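You operate a simulated robot arm through the tools that you are given. There is no shell and no other tool. Be economical: measure what you need, move in short steps, check, and stop when the job is done.

The job below is to be done with a simulated robot arm. You get a single attempt, and the scene is never put back.

TASK
Start the classifier at the flow and size that the run note names.
Fine: classifier button on, set both with the screen's keys, then the voltage key (up to 10,000 V: hands off column and plug); wait for STABLE and leave it running.

Only the result counts: the job must be done as asked and must still hold three seconds after the hand-in. Knocking over, shifting, dropping, spilling or breaking anything else fails it.

THE ROBOT
A 6-joint arm with a two-finger parallel gripper, fixed in place. Base frame: the origin is at the foot of the arm, x ahead of it, y to its left, z up. Readings come in m, degrees, newtons and seconds.
With the tool pointing down near the work surface it reaches from about 0.36 to 0.82 m from the base axis. Its first joint turns from -166.0 to 166.0 degrees. Payload 3.91 kg.
The TCP is the grasp point between the finger pads, 0.03 m short of the fingertips. In the tool frame z runs along the fingers and y along their closing line. The gripper opens to 0.11 m. The fingers are 0.02 m wide and 0.01 m thick; the gripper's body (0.048 by 0.112 m) begins 0.055 m behind the TCP.
Orientation is told as [roll, pitch, yaw] about the base's x, y, z axes, in that order, counted from this pose: with the fingers straight down and closing along the base's y, the tool's x points along the base's -x, its y along +y and its z along -z.

THE INTERFACE
- The arm moves only by the tool servo_tool. Its argument "deltas" is a list of rows, each an object of numbers (a shift or turn left out is 0, a gripper value left out holds the last): "rx", "ry", "rz": the turn, a rotation vector about the tool's x, y, z in degrees; "x", "y", "z": the shift along the tool's x, y, z in m; "claw": the closure in counts, from 0 (fully open) to 255 (shut). In form: [{"rx": .., "ry": .., "rz": .., "x": .., "y": .., "z": .., "claw": ..}, ...]. A call has 1 to 8 rows; each row shifts and turns the commanded pose from where the row before left it, along the tool's axes as they then stand. Each row takes 0.2 s and may step no farther than 0.05 m and 8.6 degrees from the row before; otherwise, or with a gripper value out of range, the whole call is refused. A pose out of reach is approached as far as the arm can. The call stops where the force on the tool passes 40 N (or 10 N more than at its start, if that is more) or the arm is blocked; 0.2 s more then pass. Each finger travels about 0.045 m/s and halts on what it meets, pressing with about 26 N; the grip force reading is that of the motor and also rises with nothing between the fingers. The clock runs only during rows and for 0.2 s after the last one: add rows that do not move to give the fingers time. It gives the time, the measured TCP pose, the force on the tool (base axes), the opening and the grip force at its end, in the units of the frame above (readings bear some noise), and new pictures: "show" is both (left out), scene, wrist or none.
- Cameras (640 x 400 px; columns grow to the right, rows downward): "scene" is fixed at [0.4006, 0.6509, 1.5344]; the picture's right is [0.28, 0.96, 0.00], its down [0.77, -0.22, -0.60] and it looks along [-0.58, 0.17, -0.80] (base axes); focal length 321 px, centre (320, 200). "wrist" rides on the gripper at [0.077, 0.007, -0.114] in the tool frame; the picture's right is [-0.09, 1.00, 0.00], its down [-0.80, -0.07, -0.59] and it looks along [-0.59, -0.05, 0.80] (tool axes); focal length 270 px, centre (320, 200). There is no depth. A picture from a camera that has moved, and an enlarged one, comes with that camera's place and axes in the base frame and with its lens.
- slide_trunk(by): slides the trunk up (or, below 0, down) by that many m; the arm rides with it, the base frame stays. It gives what a move gives, with no picture.
- close_up(camera, box): a new picture of the part [left, top, right, bottom] of that camera's present view, enlarged. The clock stands still meanwhile.
- job_done(): hands the job in; it is judged then, once.

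Work in short steps. Places have to be worked out from the pictures, the camera data and where the tool is seen: move nearer, look again, correct. Check each grasp and each placing, and mend what went wrong. You have 120 turns and 200 pictures in all, those below and enlarged ones among them. Open the gripper and draw the arm clear of the work before you hand the job in, unless the task says otherwise; then end with one line.

The tools are called as a command line: name --argument value ..., lists and objects as JSON in quotes. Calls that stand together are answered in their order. servo_tool: Moves the arm, as the interface text tells. Its arguments: {"type":"object","properties":{"deltas":{"type":"array","items":{"type":"object","properties":{"rx":{"type":"number"},"ry":{"type":"number"},"rz":{"type":"number"},"x":{"type":"number"},"y":{"type":"number"},"z":{"type":"number"},"claw":{"type":"number"}}}},"show":{"type":"string","enum":["both","scene","wrist","none"]}},"required":["deltas"]} The other tools are called the same way: slide_trunk (by) slides the trunk up or down; close_up (camera, box) takes an enlarged picture of a part of a camera's view; job_done () hands the job in.

At the start:

```text
t: 0.0
tool_pos: [0.1757, 0.5556, 1.1858]
tool_rot: [0.1, 0.0, 0.1]
wrist_force: [-0.4, 0.2, -0.8]
finger_gap: 0.1098
grip_force: 0.1
trunk travel left (down, up): [-0.575, 0.035]
```

scene: 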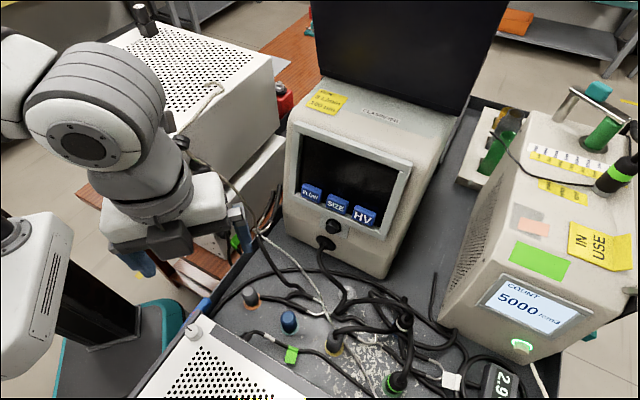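
wrist: 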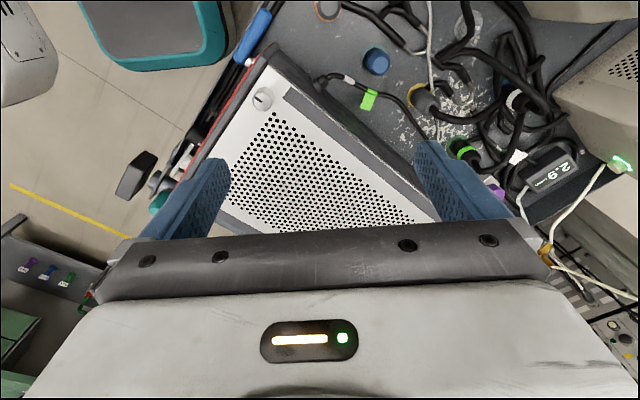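

I'll look closely at the classifier, note, and counter.

close_up --camera "scene" --box '[280, 80, 420, 260]'

close_up --camera "scene" --box '[290, 85, 420, 135]'

close_up --camera "scene" --box '[440, 60, 640, 400]'

close_up --camera "scene" --box '[200, 240, 460, 400]'

```text
2.22 times, centred on (350, 170) of scene
camera zoom: at [0.4006, 0.6509, 1.5344], right [0.28, 0.96, 0.0], down [0.77, -0.22, -0.6], along [-0.58, 0.17, -0.8], focal length 713 px, centre (253, 267)
```

zoom: 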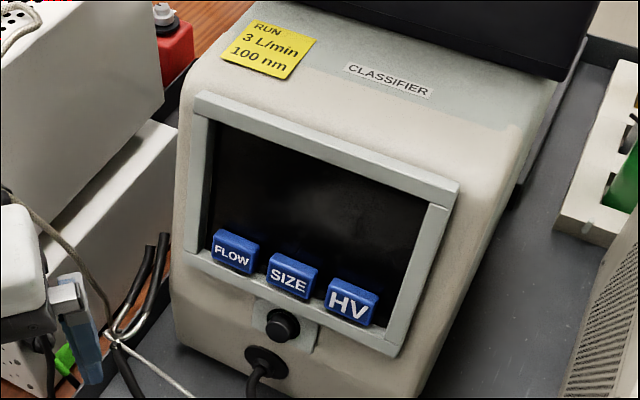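

```text
4.92 times, centred on (355, 110) of scene
camera zoom: at [0.4006, 0.6509, 1.5344], right [0.28, 0.96, 0.0], down [0.77, -0.22, -0.6], along [-0.58, 0.17, -0.8], focal length 1579 px, centre (148, 643)
```

zoom: 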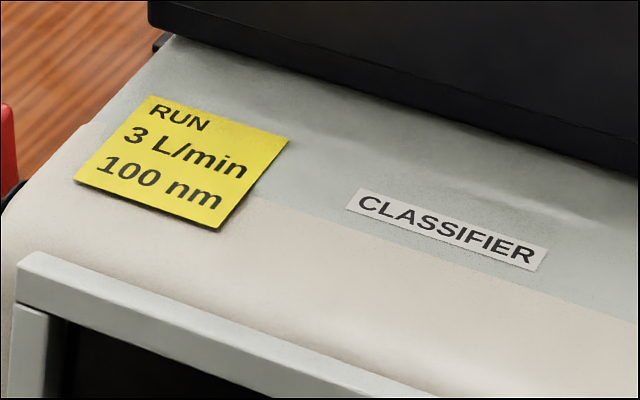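

```text
1.18 times, centred on (540, 230) of scene
camera zoom: at [0.4006, 0.6509, 1.5344], right [0.28, 0.96, 0.0], down [0.77, -0.22, -0.6], along [-0.58, 0.17, -0.8], focal length 377 px, centre (61, 165)
```

zoom: 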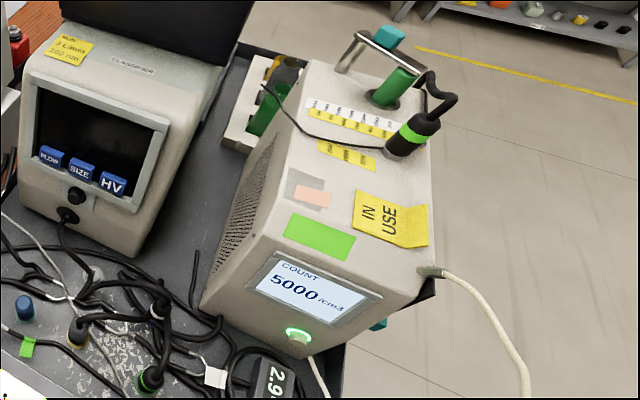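

```text
2.46 times, centred on (330, 320) of scene
camera zoom: at [0.4006, 0.6509, 1.5344], right [0.28, 0.96, 0.0], down [0.77, -0.22, -0.6], along [-0.58, 0.17, -0.8], focal length 789 px, centre (295, -95)
```

zoom: 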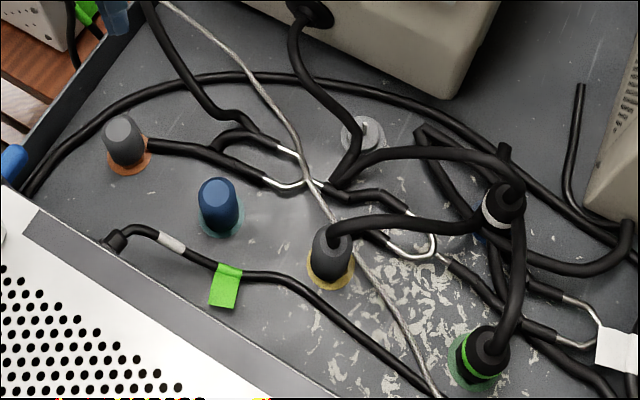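

The note says 3 L/min and 100 nm. I estimate the classifier front faces about (0.73,-0.69), with the power button near (0.10,0.76,1.03). I'll back away, and yaw the tool towards it.

servo_tool --deltas '[{"x": -0.045, "z": -0.03, "claw": 255}, {"x": -0.045}, {"rz": 8.6}, {"rz": 8.6}, {"rz": 8.6}, {"rz": 8.6}, {"rz": 8.6}]' --show "both"

```text
refused: row 1 steps farther than a row can; nothing moved
```

Splitting the first step smaller.

servo_tool --deltas '[{"x": -0.045, "claw": 255}, {"x": -0.045}, {"z": -0.03}, {"rz": 8.6}, {"rz": 8.6}, {"rz": 8.6}, {"rz": 8.6}, {"rz": 8.6}]' --show "both"

```text
t: 1.8
tool_pos: [0.2646, 0.5533, 1.2155]
tool_rot: [0.0, -0.1, -43.1]
wrist_force: [-0.5, 0.3, -0.3]
finger_gap: 0.0
grip_force: 26.5
trunk travel left (down, up): [-0.575, 0.035]
camera wrist: at [0.2149, 0.6111, 1.3309], right [0.74, 0.67, 0.0], down [0.54, -0.6, 0.59], along [0.4, -0.44, -0.8], focal length 270 px, centre (320, 200)
```

scene: 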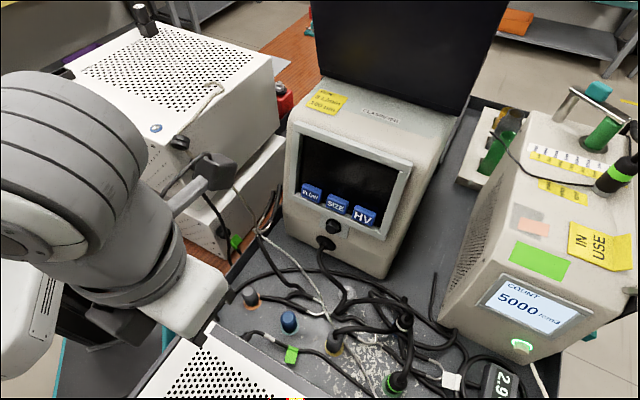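
wrist: 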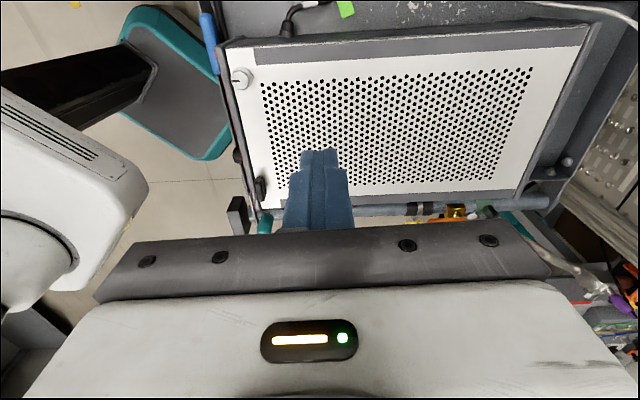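

The cart is square with the 43° yaw. Now pitch the tool up towards the classifier.

servo_tool --deltas '[{"ry": 8.6}, {"ry": 8.6}, {"ry": 8.6}, {"ry": 8.6}, {"ry": 8.6}, {"ry": 8.6}, {"ry": 8.6}]' --show "both"

```text
t: 3.4
tool_pos: [0.2669, 0.5551, 1.2167]
tool_rot: [0.1, 60.3, -42.9]
wrist_force: [-0.6, 0.8, -0.3]
finger_gap: 0.0
grip_force: 26.1
trunk travel left (down, up): [-0.575, 0.035]
camera wrist: at [0.3175, 0.5171, 1.3401], right [0.71, 0.7, -0.08], down [0.62, -0.67, -0.4], along [-0.33, 0.24, -0.91], focal length 270 px, centre (320, 200)
```

scene: 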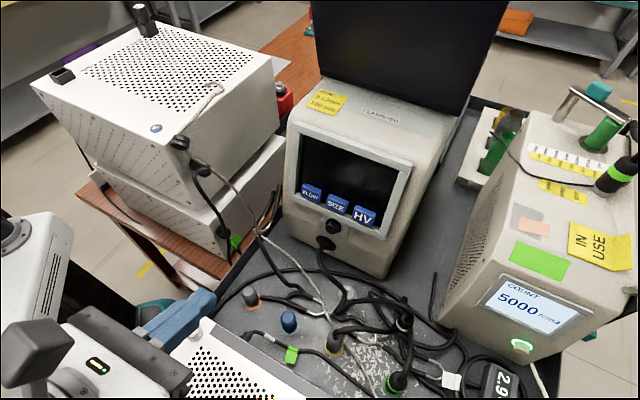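
wrist: 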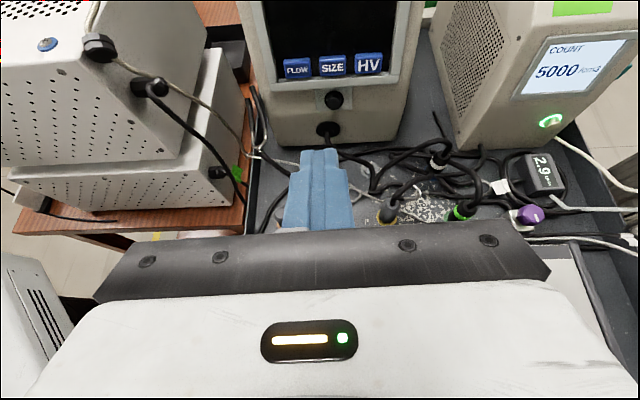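

Triangulating from both cameras: power button ≈(0.048,0.784,0.947), SIZE key ≈(0.034,0.797,1.0), front box top ≈0.95. I keep this 30° downward pitch to clear the box and advance part-way.

servo_tool --deltas '[{"x": -0.0142, "y": 0.0023, "z": 0.039}, {"x": -0.0142, "y": 0.0023, "z": 0.039}, {"x": -0.0142, "y": 0.0023, "z": 0.039}, {"x": -0.0142, "y": 0.0023, "z": 0.039}, {"x": -0.0142, "y": 0.0023, "z": 0.039}]'

```text
t: 4.6
tool_pos: [0.1746, 0.6524, 1.0577]
tool_rot: [0.0, 60.2, -42.9]
wrist_force: [-0.6, 0.2, -0.1]
finger_gap: 0.0002
grip_force: 26.2
trunk travel left (down, up): [-0.575, 0.035]
camera wrist: at [0.2253, 0.6155, 1.1813], right [0.71, 0.7, -0.08], down [0.62, -0.67, -0.4], along [-0.33, 0.24, -0.91], focal length 270 px, centre (320, 200)
```

scene: 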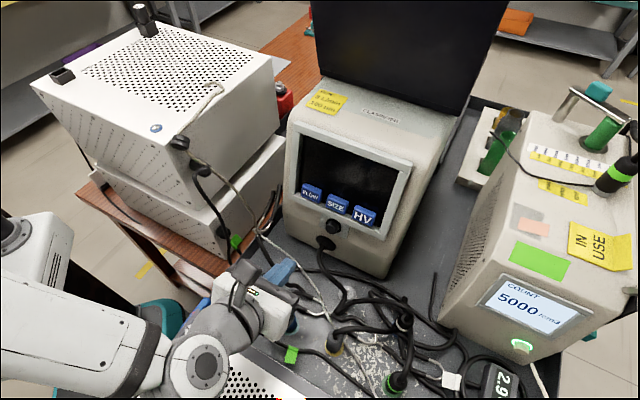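
wrist: 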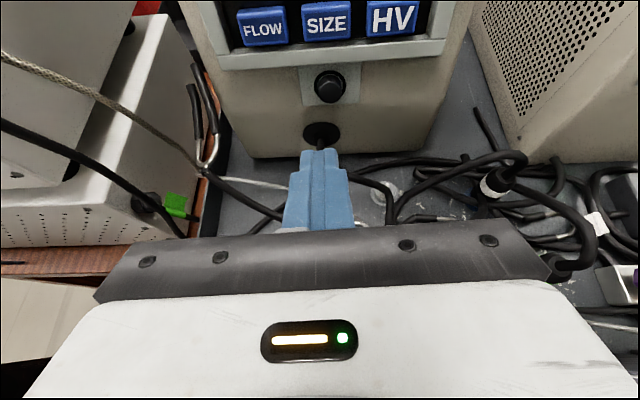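

Refined button: (0.053,0.782,0.952). Move to about 5 cm in front of it.

servo_tool --deltas '[{"x": -0.0092, "y": 0.003, "z": 0.0329}, {"x": -0.0092, "y": 0.003, "z": 0.0329}, {"x": -0.0092, "y": 0.003, "z": 0.0329}, {"x": -0.0092, "y": 0.003, "z": 0.0329}]'

```text
t: 5.6
tool_pos: [0.1136, 0.7291, 0.9604]
tool_rot: [0.0, 60.1, -43.0]
wrist_force: [0.1, -0.6, -0.1]
finger_gap: 0.0001
grip_force: 25.7
trunk travel left (down, up): [-0.575, 0.035]
camera wrist: at [0.164, 0.6918, 1.0846], right [0.71, 0.7, -0.08], down [0.62, -0.67, -0.4], along [-0.33, 0.24, -0.91], focal length 270 px, centre (320, 200)
```

scene: 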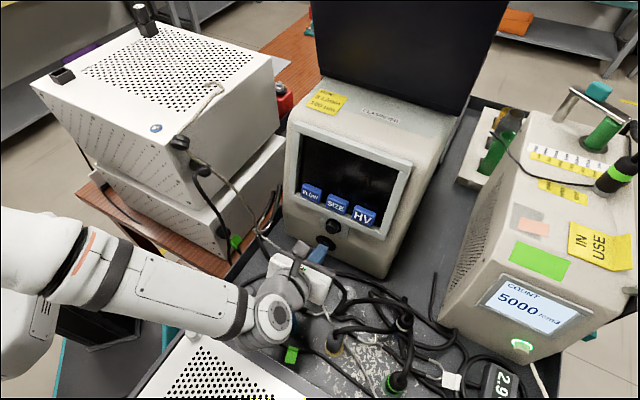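
wrist: 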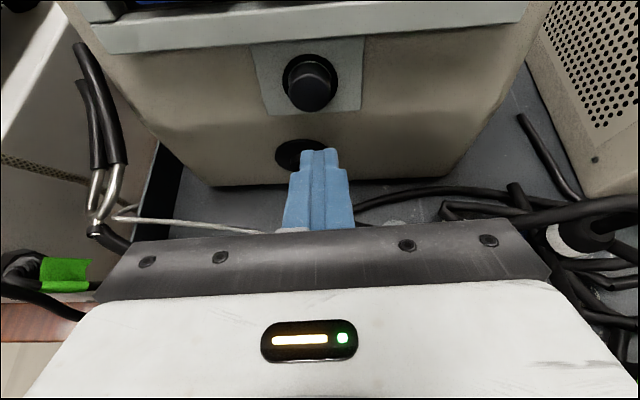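

Aligned within 3 mm. Advance horizontally 4 cm, then look.

servo_tool --deltas '[{"x": 0.01, "y": -0.003, "z": 0.0173}, {"x": 0.0075, "z": 0.013}, {"x": 0.0025, "z": 0.0043}]'

```text
t: 6.4
tool_pos: [0.0811, 0.7538, 0.9585]
tool_rot: [0.0, 60.3, -43.0]
wrist_force: [1.8, -2.8, -0.8]
finger_gap: 0.0
grip_force: 25.7
trunk travel left (down, up): [-0.575, 0.035]
camera wrist: at [0.1323, 0.7164, 1.0833], right [0.71, 0.7, -0.08], down [0.62, -0.67, -0.4], along [-0.33, 0.24, -0.91], focal length 270 px, centre (320, 200)
```

scene: 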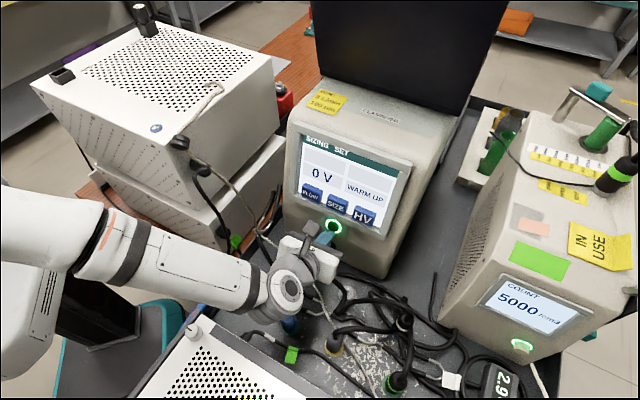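
wrist: 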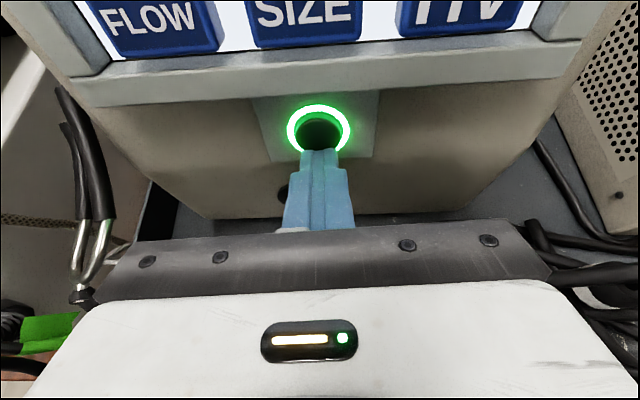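

The classifier is on (WARM UP, green ring). Back straight off, then rise.

servo_tool --deltas '[{"x": -0.015, "z": -0.026}, {"x": -0.015, "z": -0.026}, {"x": 0.026, "z": -0.0149}, {"x": 0.026, "z": -0.0149}]'

close_up --camera "scene" --box '[280, 110, 420, 260]'

```text
t: 7.4
tool_pos: [0.1264, 0.7139, 1.0175]
tool_rot: [-0.1, 60.3, -43.1]
wrist_force: [0.0, 0.0, 0.1]
finger_gap: 0.0
grip_force: 25.6
trunk travel left (down, up): [-0.575, 0.035]
camera wrist: at [0.1773, 0.6753, 1.1412], right [0.71, 0.7, -0.08], down [0.62, -0.67, -0.4], along [-0.33, 0.24, -0.91], focal length 270 px, centre (320, 200)
```

scene: 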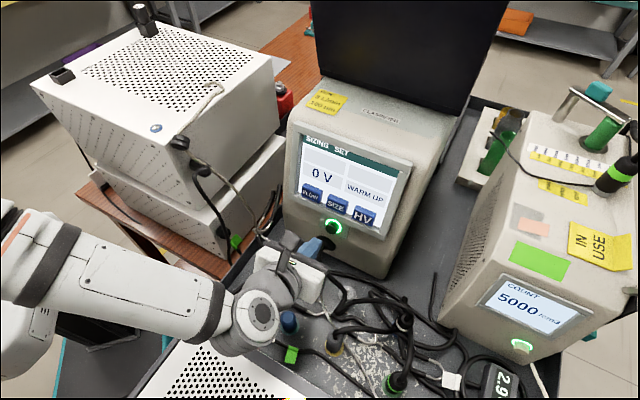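
wrist: 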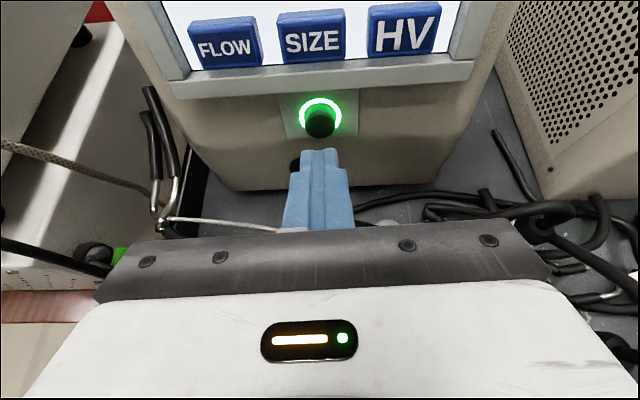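

```text
2.67 times, centred on (350, 185) of scene
camera zoom: at [0.4006, 0.6509, 1.5344], right [0.28, 0.96, 0.0], down [0.77, -0.22, -0.6], along [-0.58, 0.17, -0.8], focal length 855 px, centre (240, 240)
```

zoom: 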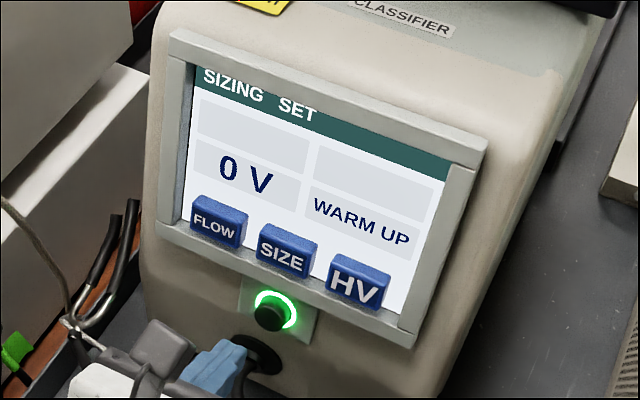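

Key row: SIZE ≈(0.0475,0.787,1.016), spacing ≈0.06 m. Approach FLOW and stop about 2 cm short.

servo_tool --deltas '[{"x": 0.0116, "y": -0.02, "z": 0.0145}, {"x": 0.0116, "y": -0.02, "z": 0.0145}, {"x": 0.0116, "y": -0.02, "z": 0.0145}]'

close_up --camera "scene" --box '[280, 110, 420, 260]'

```text
t: 8.2
tool_pos: [0.0451, 0.7087, 1.0291]
tool_rot: [0.0, 60.1, -43.1]
wrist_force: [0.2, 0.2, 0.3]
finger_gap: 0.0
grip_force: 26.0
trunk travel left (down, up): [-0.575, 0.035]
camera wrist: at [0.0951, 0.6708, 1.1532], right [0.71, 0.7, -0.08], down [0.62, -0.67, -0.4], along [-0.33, 0.24, -0.91], focal length 270 px, centre (320, 200)
```

scene: 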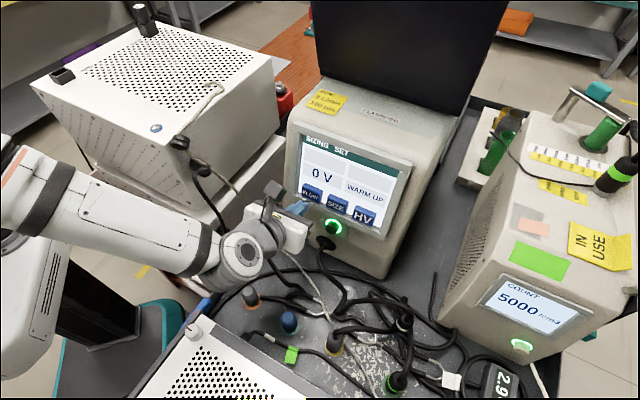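
wrist: 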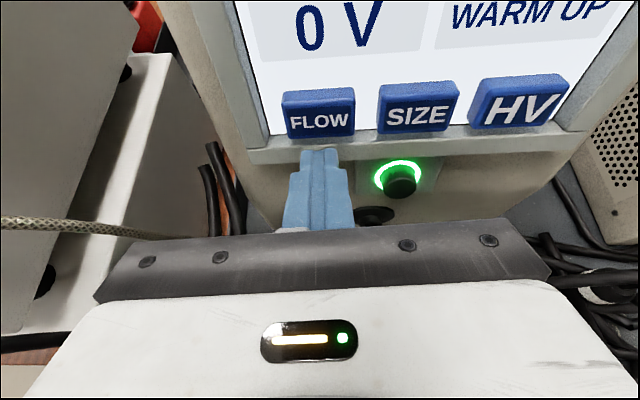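

```text
2.67 times, centred on (350, 185) of scene
camera zoom: at [0.4006, 0.6509, 1.5344], right [0.28, 0.96, 0.0], down [0.77, -0.22, -0.6], along [-0.58, 0.17, -0.8], focal length 855 px, centre (240, 240)
```

zoom: 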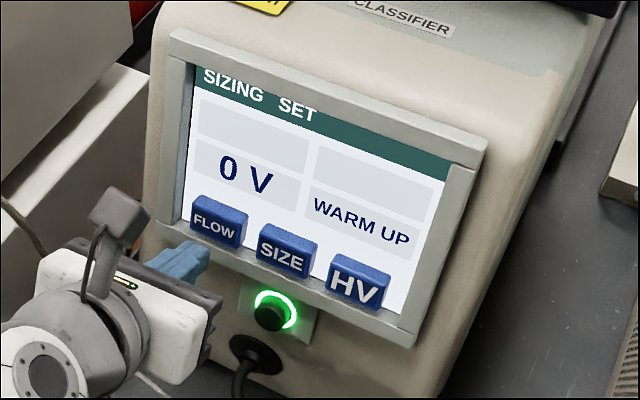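

Well lined up with FLOW. Wait for warm-up to end.

servo_tool --deltas '[{}, {}, {}, {}, {}, {}, {}, {}]' --show "none"

servo_tool --deltas '[{}, {}, {}, {}, {}, {}, {}, {}]' --show "wrist"

```text
t: 10.0
tool_pos: [0.0455, 0.7081, 1.0289]
tool_rot: [0.0, 60.2, -43.0]
wrist_force: [-0.4, -0.1, 0.0]
finger_gap: 0.0
grip_force: 26.0
trunk travel left (down, up): [-0.575, 0.035]
```

```text
t: 11.8
tool_pos: [0.0442, 0.7073, 1.0276]
tool_rot: [0.0, 60.1, -43.0]
wrist_force: [-0.3, 0.3, 0.1]
finger_gap: 0.0
grip_force: 26.0
trunk travel left (down, up): [-0.575, 0.035]
camera wrist: at [0.0957, 0.6709, 1.1531], right [0.71, 0.7, -0.08], down [0.62, -0.67, -0.4], along [-0.33, 0.24, -0.91], focal length 270 px, centre (320, 200)
```

wrist: 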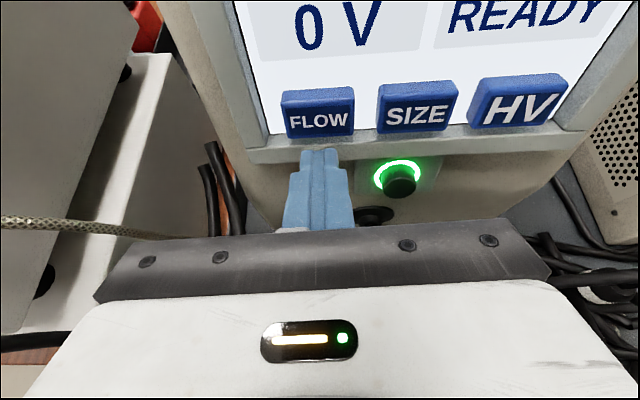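

READY. Press FLOW: forward 17 mm in small rows, then look.

servo_tool --deltas '[{"x": 0.0035, "z": 0.0061}, {"x": 0.0025, "z": 0.0043}, {"x": 0.0025, "z": 0.0043}]'

close_up --camera "scene" --box '[280, 110, 420, 260]'

```text
t: 12.6
tool_pos: [0.0328, 0.7193, 1.0261]
tool_rot: [0.0, 60.1, -43.0]
wrist_force: [-0.6, -0.6, 0.2]
finger_gap: 0.0
grip_force: 25.8
trunk travel left (down, up): [-0.575, 0.035]
camera wrist: at [0.0831, 0.6816, 1.1519], right [0.71, 0.7, -0.08], down [0.62, -0.68, -0.4], along [-0.33, 0.24, -0.91], focal length 270 px, centre (320, 200)
```

scene: 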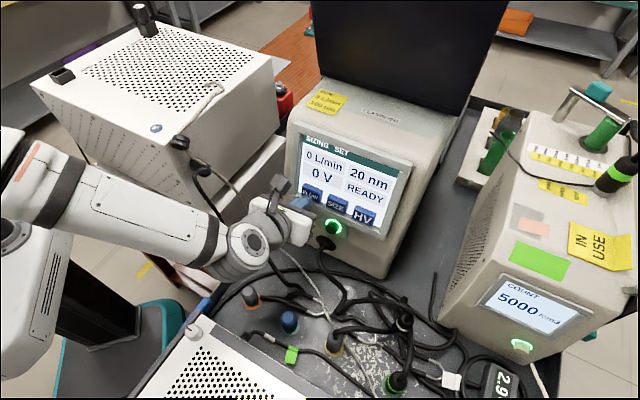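
wrist: 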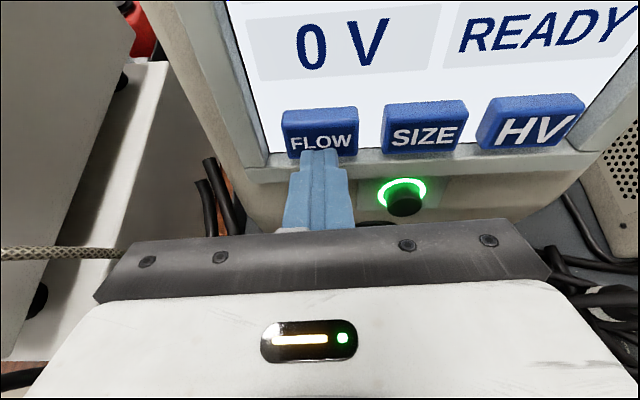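

```text
2.67 times, centred on (350, 185) of scene
camera zoom: at [0.4006, 0.6509, 1.5344], right [0.28, 0.96, 0.0], down [0.77, -0.22, -0.6], along [-0.58, 0.17, -0.8], focal length 855 px, centre (240, 240)
```

zoom: 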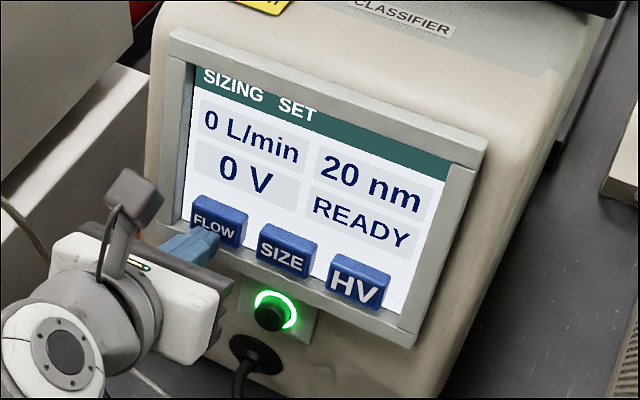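

Screen shows 0 L/min, 20 nm, not yet touched. Tip looks a bit low; raise 6 mm, then creep forward.

servo_tool --deltas '[{"x": 0.0052, "z": -0.003}, {"x": 0.0015, "z": 0.0026}, {"x": 0.0015, "z": 0.0026}]'

```text
t: 13.4
tool_pos: [0.0276, 0.722, 1.0349]
tool_rot: [0.0, 60.2, -43.1]
wrist_force: [0.4, -0.3, 0.1]
finger_gap: 0.0001
grip_force: 25.8
trunk travel left (down, up): [-0.575, 0.035]
camera wrist: at [0.0788, 0.6851, 1.1587], right [0.71, 0.7, -0.08], down [0.62, -0.67, -0.4], along [-0.33, 0.24, -0.91], focal length 270 px, centre (320, 200)
```

scene: 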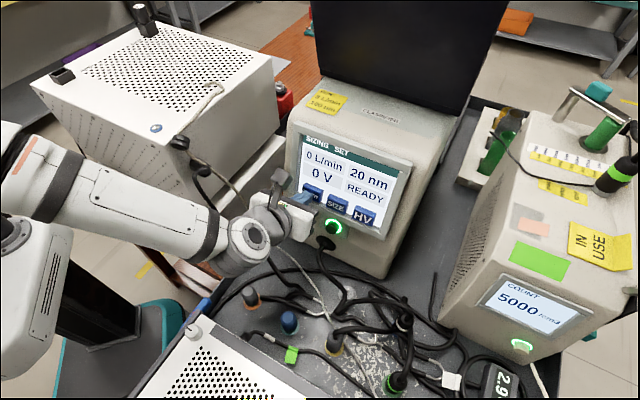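
wrist: 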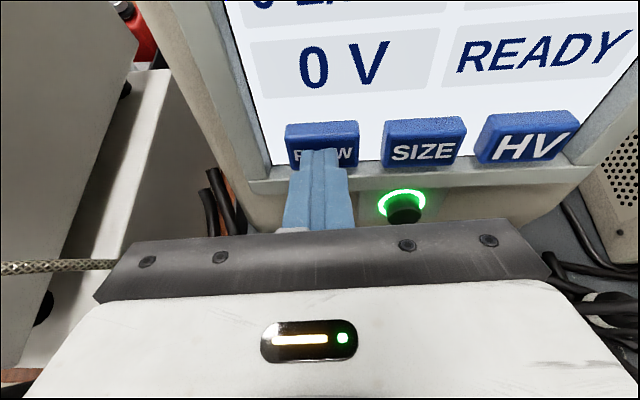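

Height now good. Creep forward until something registers.

servo_tool --deltas '[{"x": 0.0015, "z": 0.0026}, {"x": 0.001, "z": 0.0017}]' --show "scene"

```text
t: 14.0
tool_pos: [0.0244, 0.7254, 1.0339]
tool_rot: [0.1, 60.3, -43.0]
wrist_force: [1.8, -0.8, -0.1]
finger_gap: 0.0
grip_force: 25.5
trunk travel left (down, up): [-0.575, 0.035]
```

scene: 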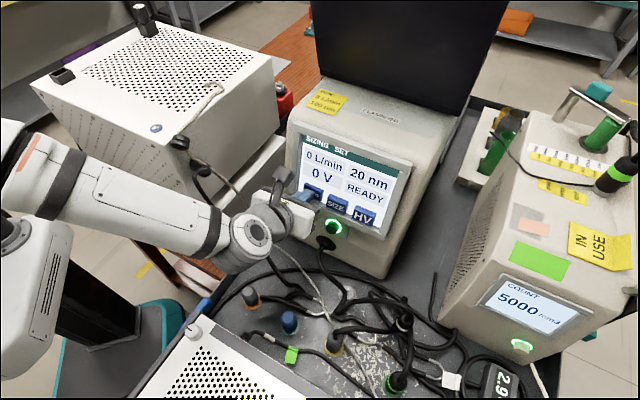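

Force is beginning to show (~2 N). Push 2 mm more.

servo_tool --deltas '[{"x": 0.001, "z": 0.0017}]' --show "scene"

```text
t: 14.4
tool_pos: [0.0228, 0.727, 1.0343]
tool_rot: [-0.1, 60.2, -43.0]
wrist_force: [2.0, -1.5, 0.9]
finger_gap: 0.0003
grip_force: 26.2
trunk travel left (down, up): [-0.575, 0.035]
```

scene: 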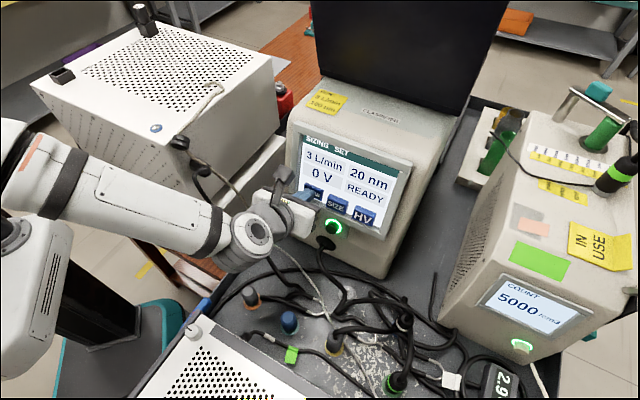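

One press gave 3 L/min. Retreat 2 cm, move over to SIZE and check.

servo_tool --deltas '[{"x": -0.01, "z": -0.0173}, {"y": 0.03}, {"y": 0.03}]' --show "wrist"

close_up --camera "scene" --box '[280, 110, 420, 260]'

```text
t: 15.2
tool_pos: [0.0776, 0.7569, 1.0327]
tool_rot: [0.0, 60.1, -43.0]
wrist_force: [-0.2, -0.4, 0.3]
finger_gap: 0.0
grip_force: 25.9
trunk travel left (down, up): [-0.575, 0.035]
camera wrist: at [0.1279, 0.7201, 1.158], right [0.71, 0.7, -0.08], down [0.62, -0.67, -0.4], along [-0.33, 0.24, -0.91], focal length 270 px, centre (320, 200)
```

wrist: 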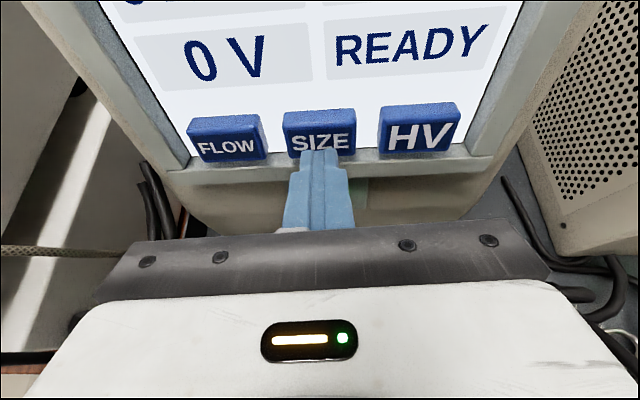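

```text
2.67 times, centred on (350, 185) of scene
camera zoom: at [0.4006, 0.6509, 1.5344], right [0.28, 0.96, 0.0], down [0.77, -0.22, -0.6], along [-0.58, 0.17, -0.8], focal length 855 px, centre (240, 240)
```

zoom: 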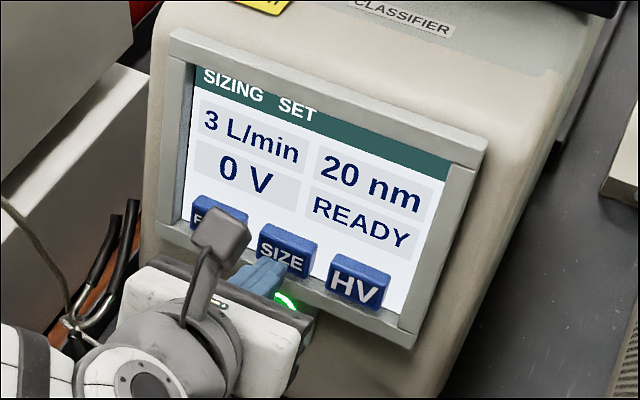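

3 L/min is set. Press SIZE once the same way and release.

servo_tool --deltas '[{"x": 0.0065, "z": 0.0113}, {"x": 0.0035, "z": 0.006}, {}, {"x": -0.006, "z": -0.0104}]' --show "none"

close_up --camera "scene" --box '[280, 110, 420, 260]'

```text
t: 16.2
tool_pos: [0.0709, 0.7623, 1.0333]
tool_rot: [0.0, 60.2, -42.9]
wrist_force: [0.6, -1.0, 0.8]
finger_gap: 0.0
grip_force: 26.1
trunk travel left (down, up): [-0.575, 0.035]
```

```text
2.67 times, centred on (350, 185) of scene
camera zoom: at [0.4006, 0.6509, 1.5344], right [0.28, 0.96, 0.0], down [0.77, -0.22, -0.6], along [-0.58, 0.17, -0.8], focal length 855 px, centre (240, 240)
```

zoom: 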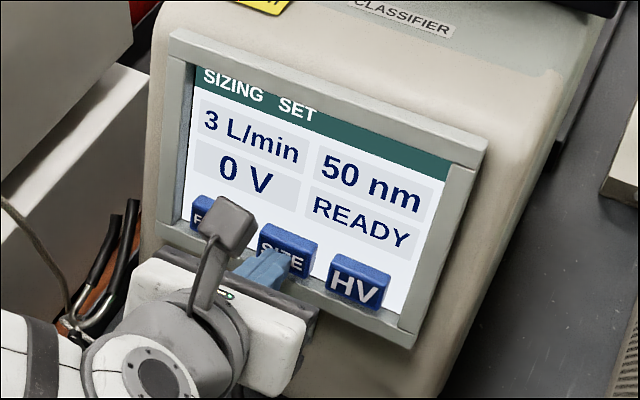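

50 nm after one press. Press once more.

servo_tool --deltas '[{"x": 0.003, "z": 0.0052}, {"x": 0.003, "z": 0.0052}, {}, {"x": -0.006, "z": -0.0104}, {"x": -0.004, "z": -0.0069}]' --show "none"

close_up --camera "scene" --box '[280, 110, 420, 260]'

```text
t: 17.4
tool_pos: [0.0788, 0.7554, 1.0355]
tool_rot: [0.0, 60.2, -43.0]
wrist_force: [0.5, 0.1, -1.1]
finger_gap: 0.0
grip_force: 26.3
trunk travel left (down, up): [-0.575, 0.035]
```

```text
2.67 times, centred on (350, 185) of scene
camera zoom: at [0.4006, 0.6509, 1.5344], right [0.28, 0.96, 0.0], down [0.77, -0.22, -0.6], along [-0.58, 0.17, -0.8], focal length 855 px, centre (240, 240)
```

zoom: 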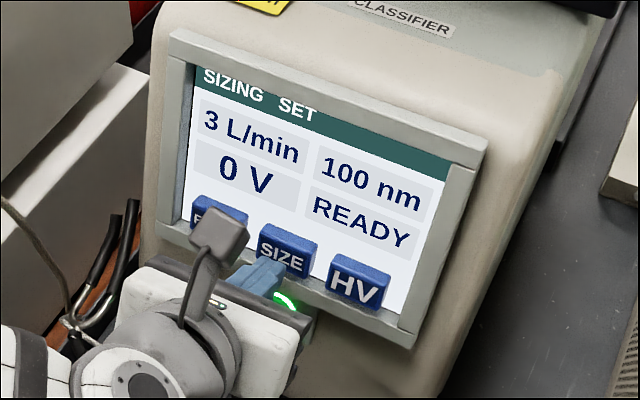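

3 L/min and 100 nm are set. Shift to the HV key and check alignment.

servo_tool --deltas '[{"y": 0.03}, {"y": 0.03}]'

```text
t: 18.0
tool_pos: [0.1191, 0.8019, 1.034]
tool_rot: [-0.1, 60.1, -43.1]
wrist_force: [0.3, 0.6, 0.4]
finger_gap: 0.0001
grip_force: 25.9
trunk travel left (down, up): [-0.575, 0.035]
camera wrist: at [0.1698, 0.7646, 1.158], right [0.71, 0.7, -0.08], down [0.62, -0.67, -0.4], along [-0.33, 0.24, -0.91], focal length 270 px, centre (320, 200)
```

scene: 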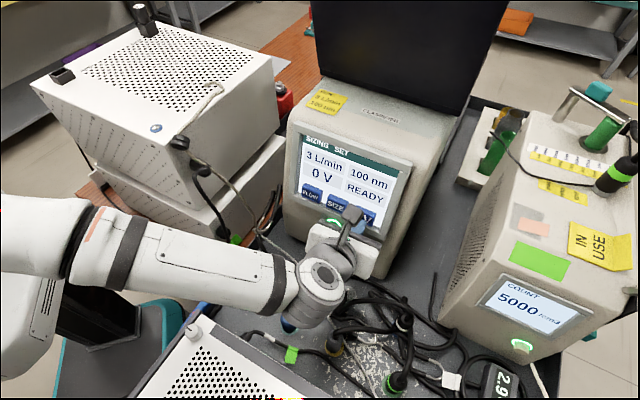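
wrist: 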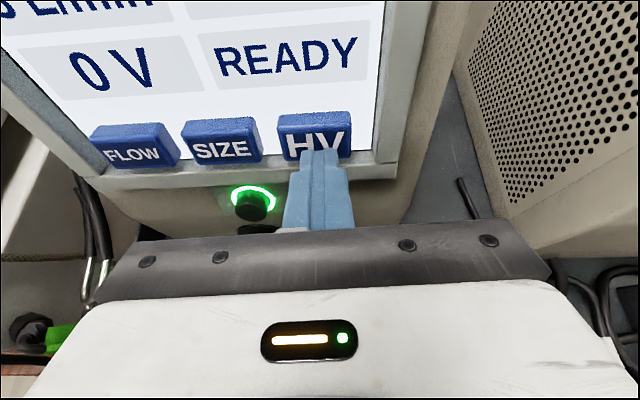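

Aligned on HV. Press and retreat well back.

servo_tool --deltas '[{"x": 0.0065, "z": 0.0113}, {"x": 0.0035, "z": 0.006}, {}, {"x": -0.01, "z": -0.0173}, {"x": -0.01, "z": -0.0173}]' --show "none"

close_up --camera "scene" --box '[280, 110, 420, 260]'

```text
t: 19.2
tool_pos: [0.1351, 0.7866, 1.0329]
tool_rot: [0.0, 60.2, -42.8]
wrist_force: [0.7, -0.3, 0.4]
finger_gap: 0.0
grip_force: 25.9
trunk travel left (down, up): [-0.575, 0.035]
```

```text
2.67 times, centred on (350, 185) of scene
camera zoom: at [0.4006, 0.6509, 1.5344], right [0.28, 0.96, 0.0], down [0.77, -0.22, -0.6], along [-0.58, 0.17, -0.8], focal length 855 px, centre (240, 240)
```

zoom: 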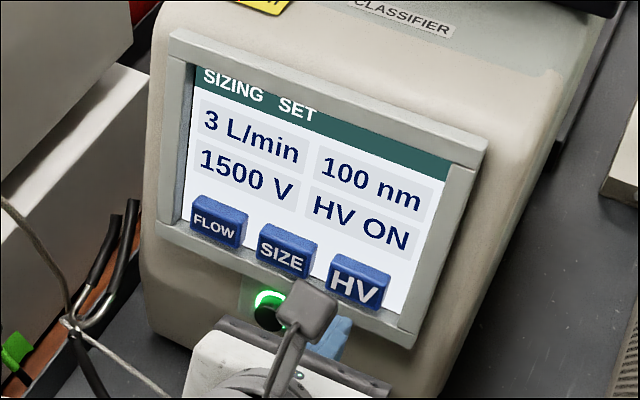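

HV is on at 1500 V. Draw the arm back and up along the way it came, clear of the plug.

servo_tool --deltas '[{"x": -0.005, "z": -0.035}, {"x": 0.01, "z": -0.04}, {"x": 0.01, "z": -0.04}, {"x": 0.01, "z": -0.04}, {"x": 0.01, "z": -0.04, "claw": 0}, {}, {}, {}]' --show "scene"

close_up --camera "scene" --box '[280, 110, 420, 260]'

```text
t: 21.0
tool_pos: [0.2417, 0.6857, 1.1601]
tool_rot: [0.0, 60.2, -43.0]
wrist_force: [0.2, -1.4, 0.9]
finger_gap: 0.0867
grip_force: 0.0
trunk travel left (down, up): [-0.575, 0.035]
```

scene: 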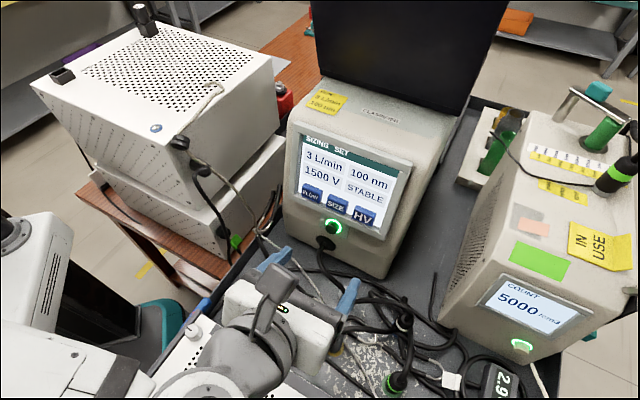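

```text
2.67 times, centred on (350, 185) of scene
camera zoom: at [0.4006, 0.6509, 1.5344], right [0.28, 0.96, 0.0], down [0.77, -0.22, -0.6], along [-0.58, 0.17, -0.8], focal length 855 px, centre (240, 240)
```

zoom: 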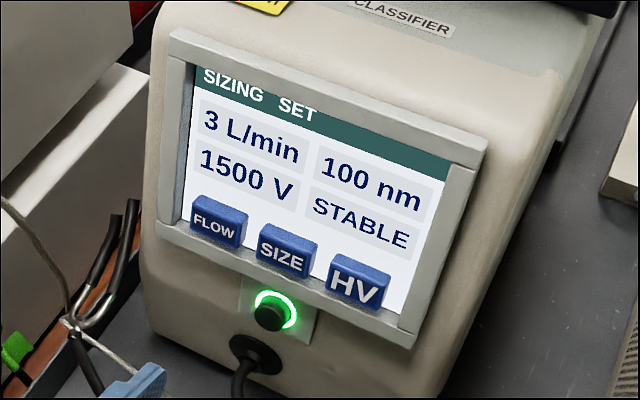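

STABLE at 3 L/min and 100 nm. Wait a few seconds to confirm it holds.

servo_tool --deltas '[{"z": -0.03}, {"z": -0.03}, {}, {}, {}, {}, {}, {}]' --show "none"

servo_tool --deltas '[{}, {}, {}, {}, {}, {}, {}, {}]' --show "scene"

```text
t: 22.8
tool_pos: [0.2815, 0.6484, 1.1893]
tool_rot: [0.1, 60.2, -43.0]
wrist_force: [-0.1, -1.1, 0.4]
finger_gap: 0.1099
grip_force: 0.0
trunk travel left (down, up): [-0.575, 0.035]
```

```text
t: 24.6
tool_pos: [0.2824, 0.6475, 1.1894]
tool_rot: [0.0, 60.3, -43.1]
wrist_force: [-0.1, -0.6, 0.6]
finger_gap: 0.1102
grip_force: 0.0
trunk travel left (down, up): [-0.575, 0.035]
```

scene: 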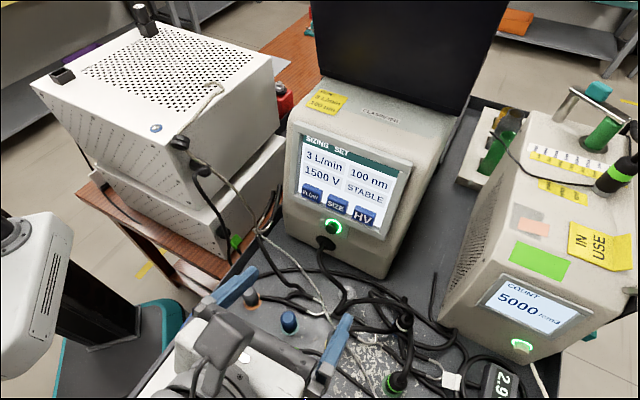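

It holds STABLE and the arm is clear; handing in.

job_done

```text
The job is handed in.
```

The classifier is running at the run note's 3 L/min and 100 nm with the voltage on at 1500 V; it reads STABLE, and the arm is drawn clear with the gripper open.
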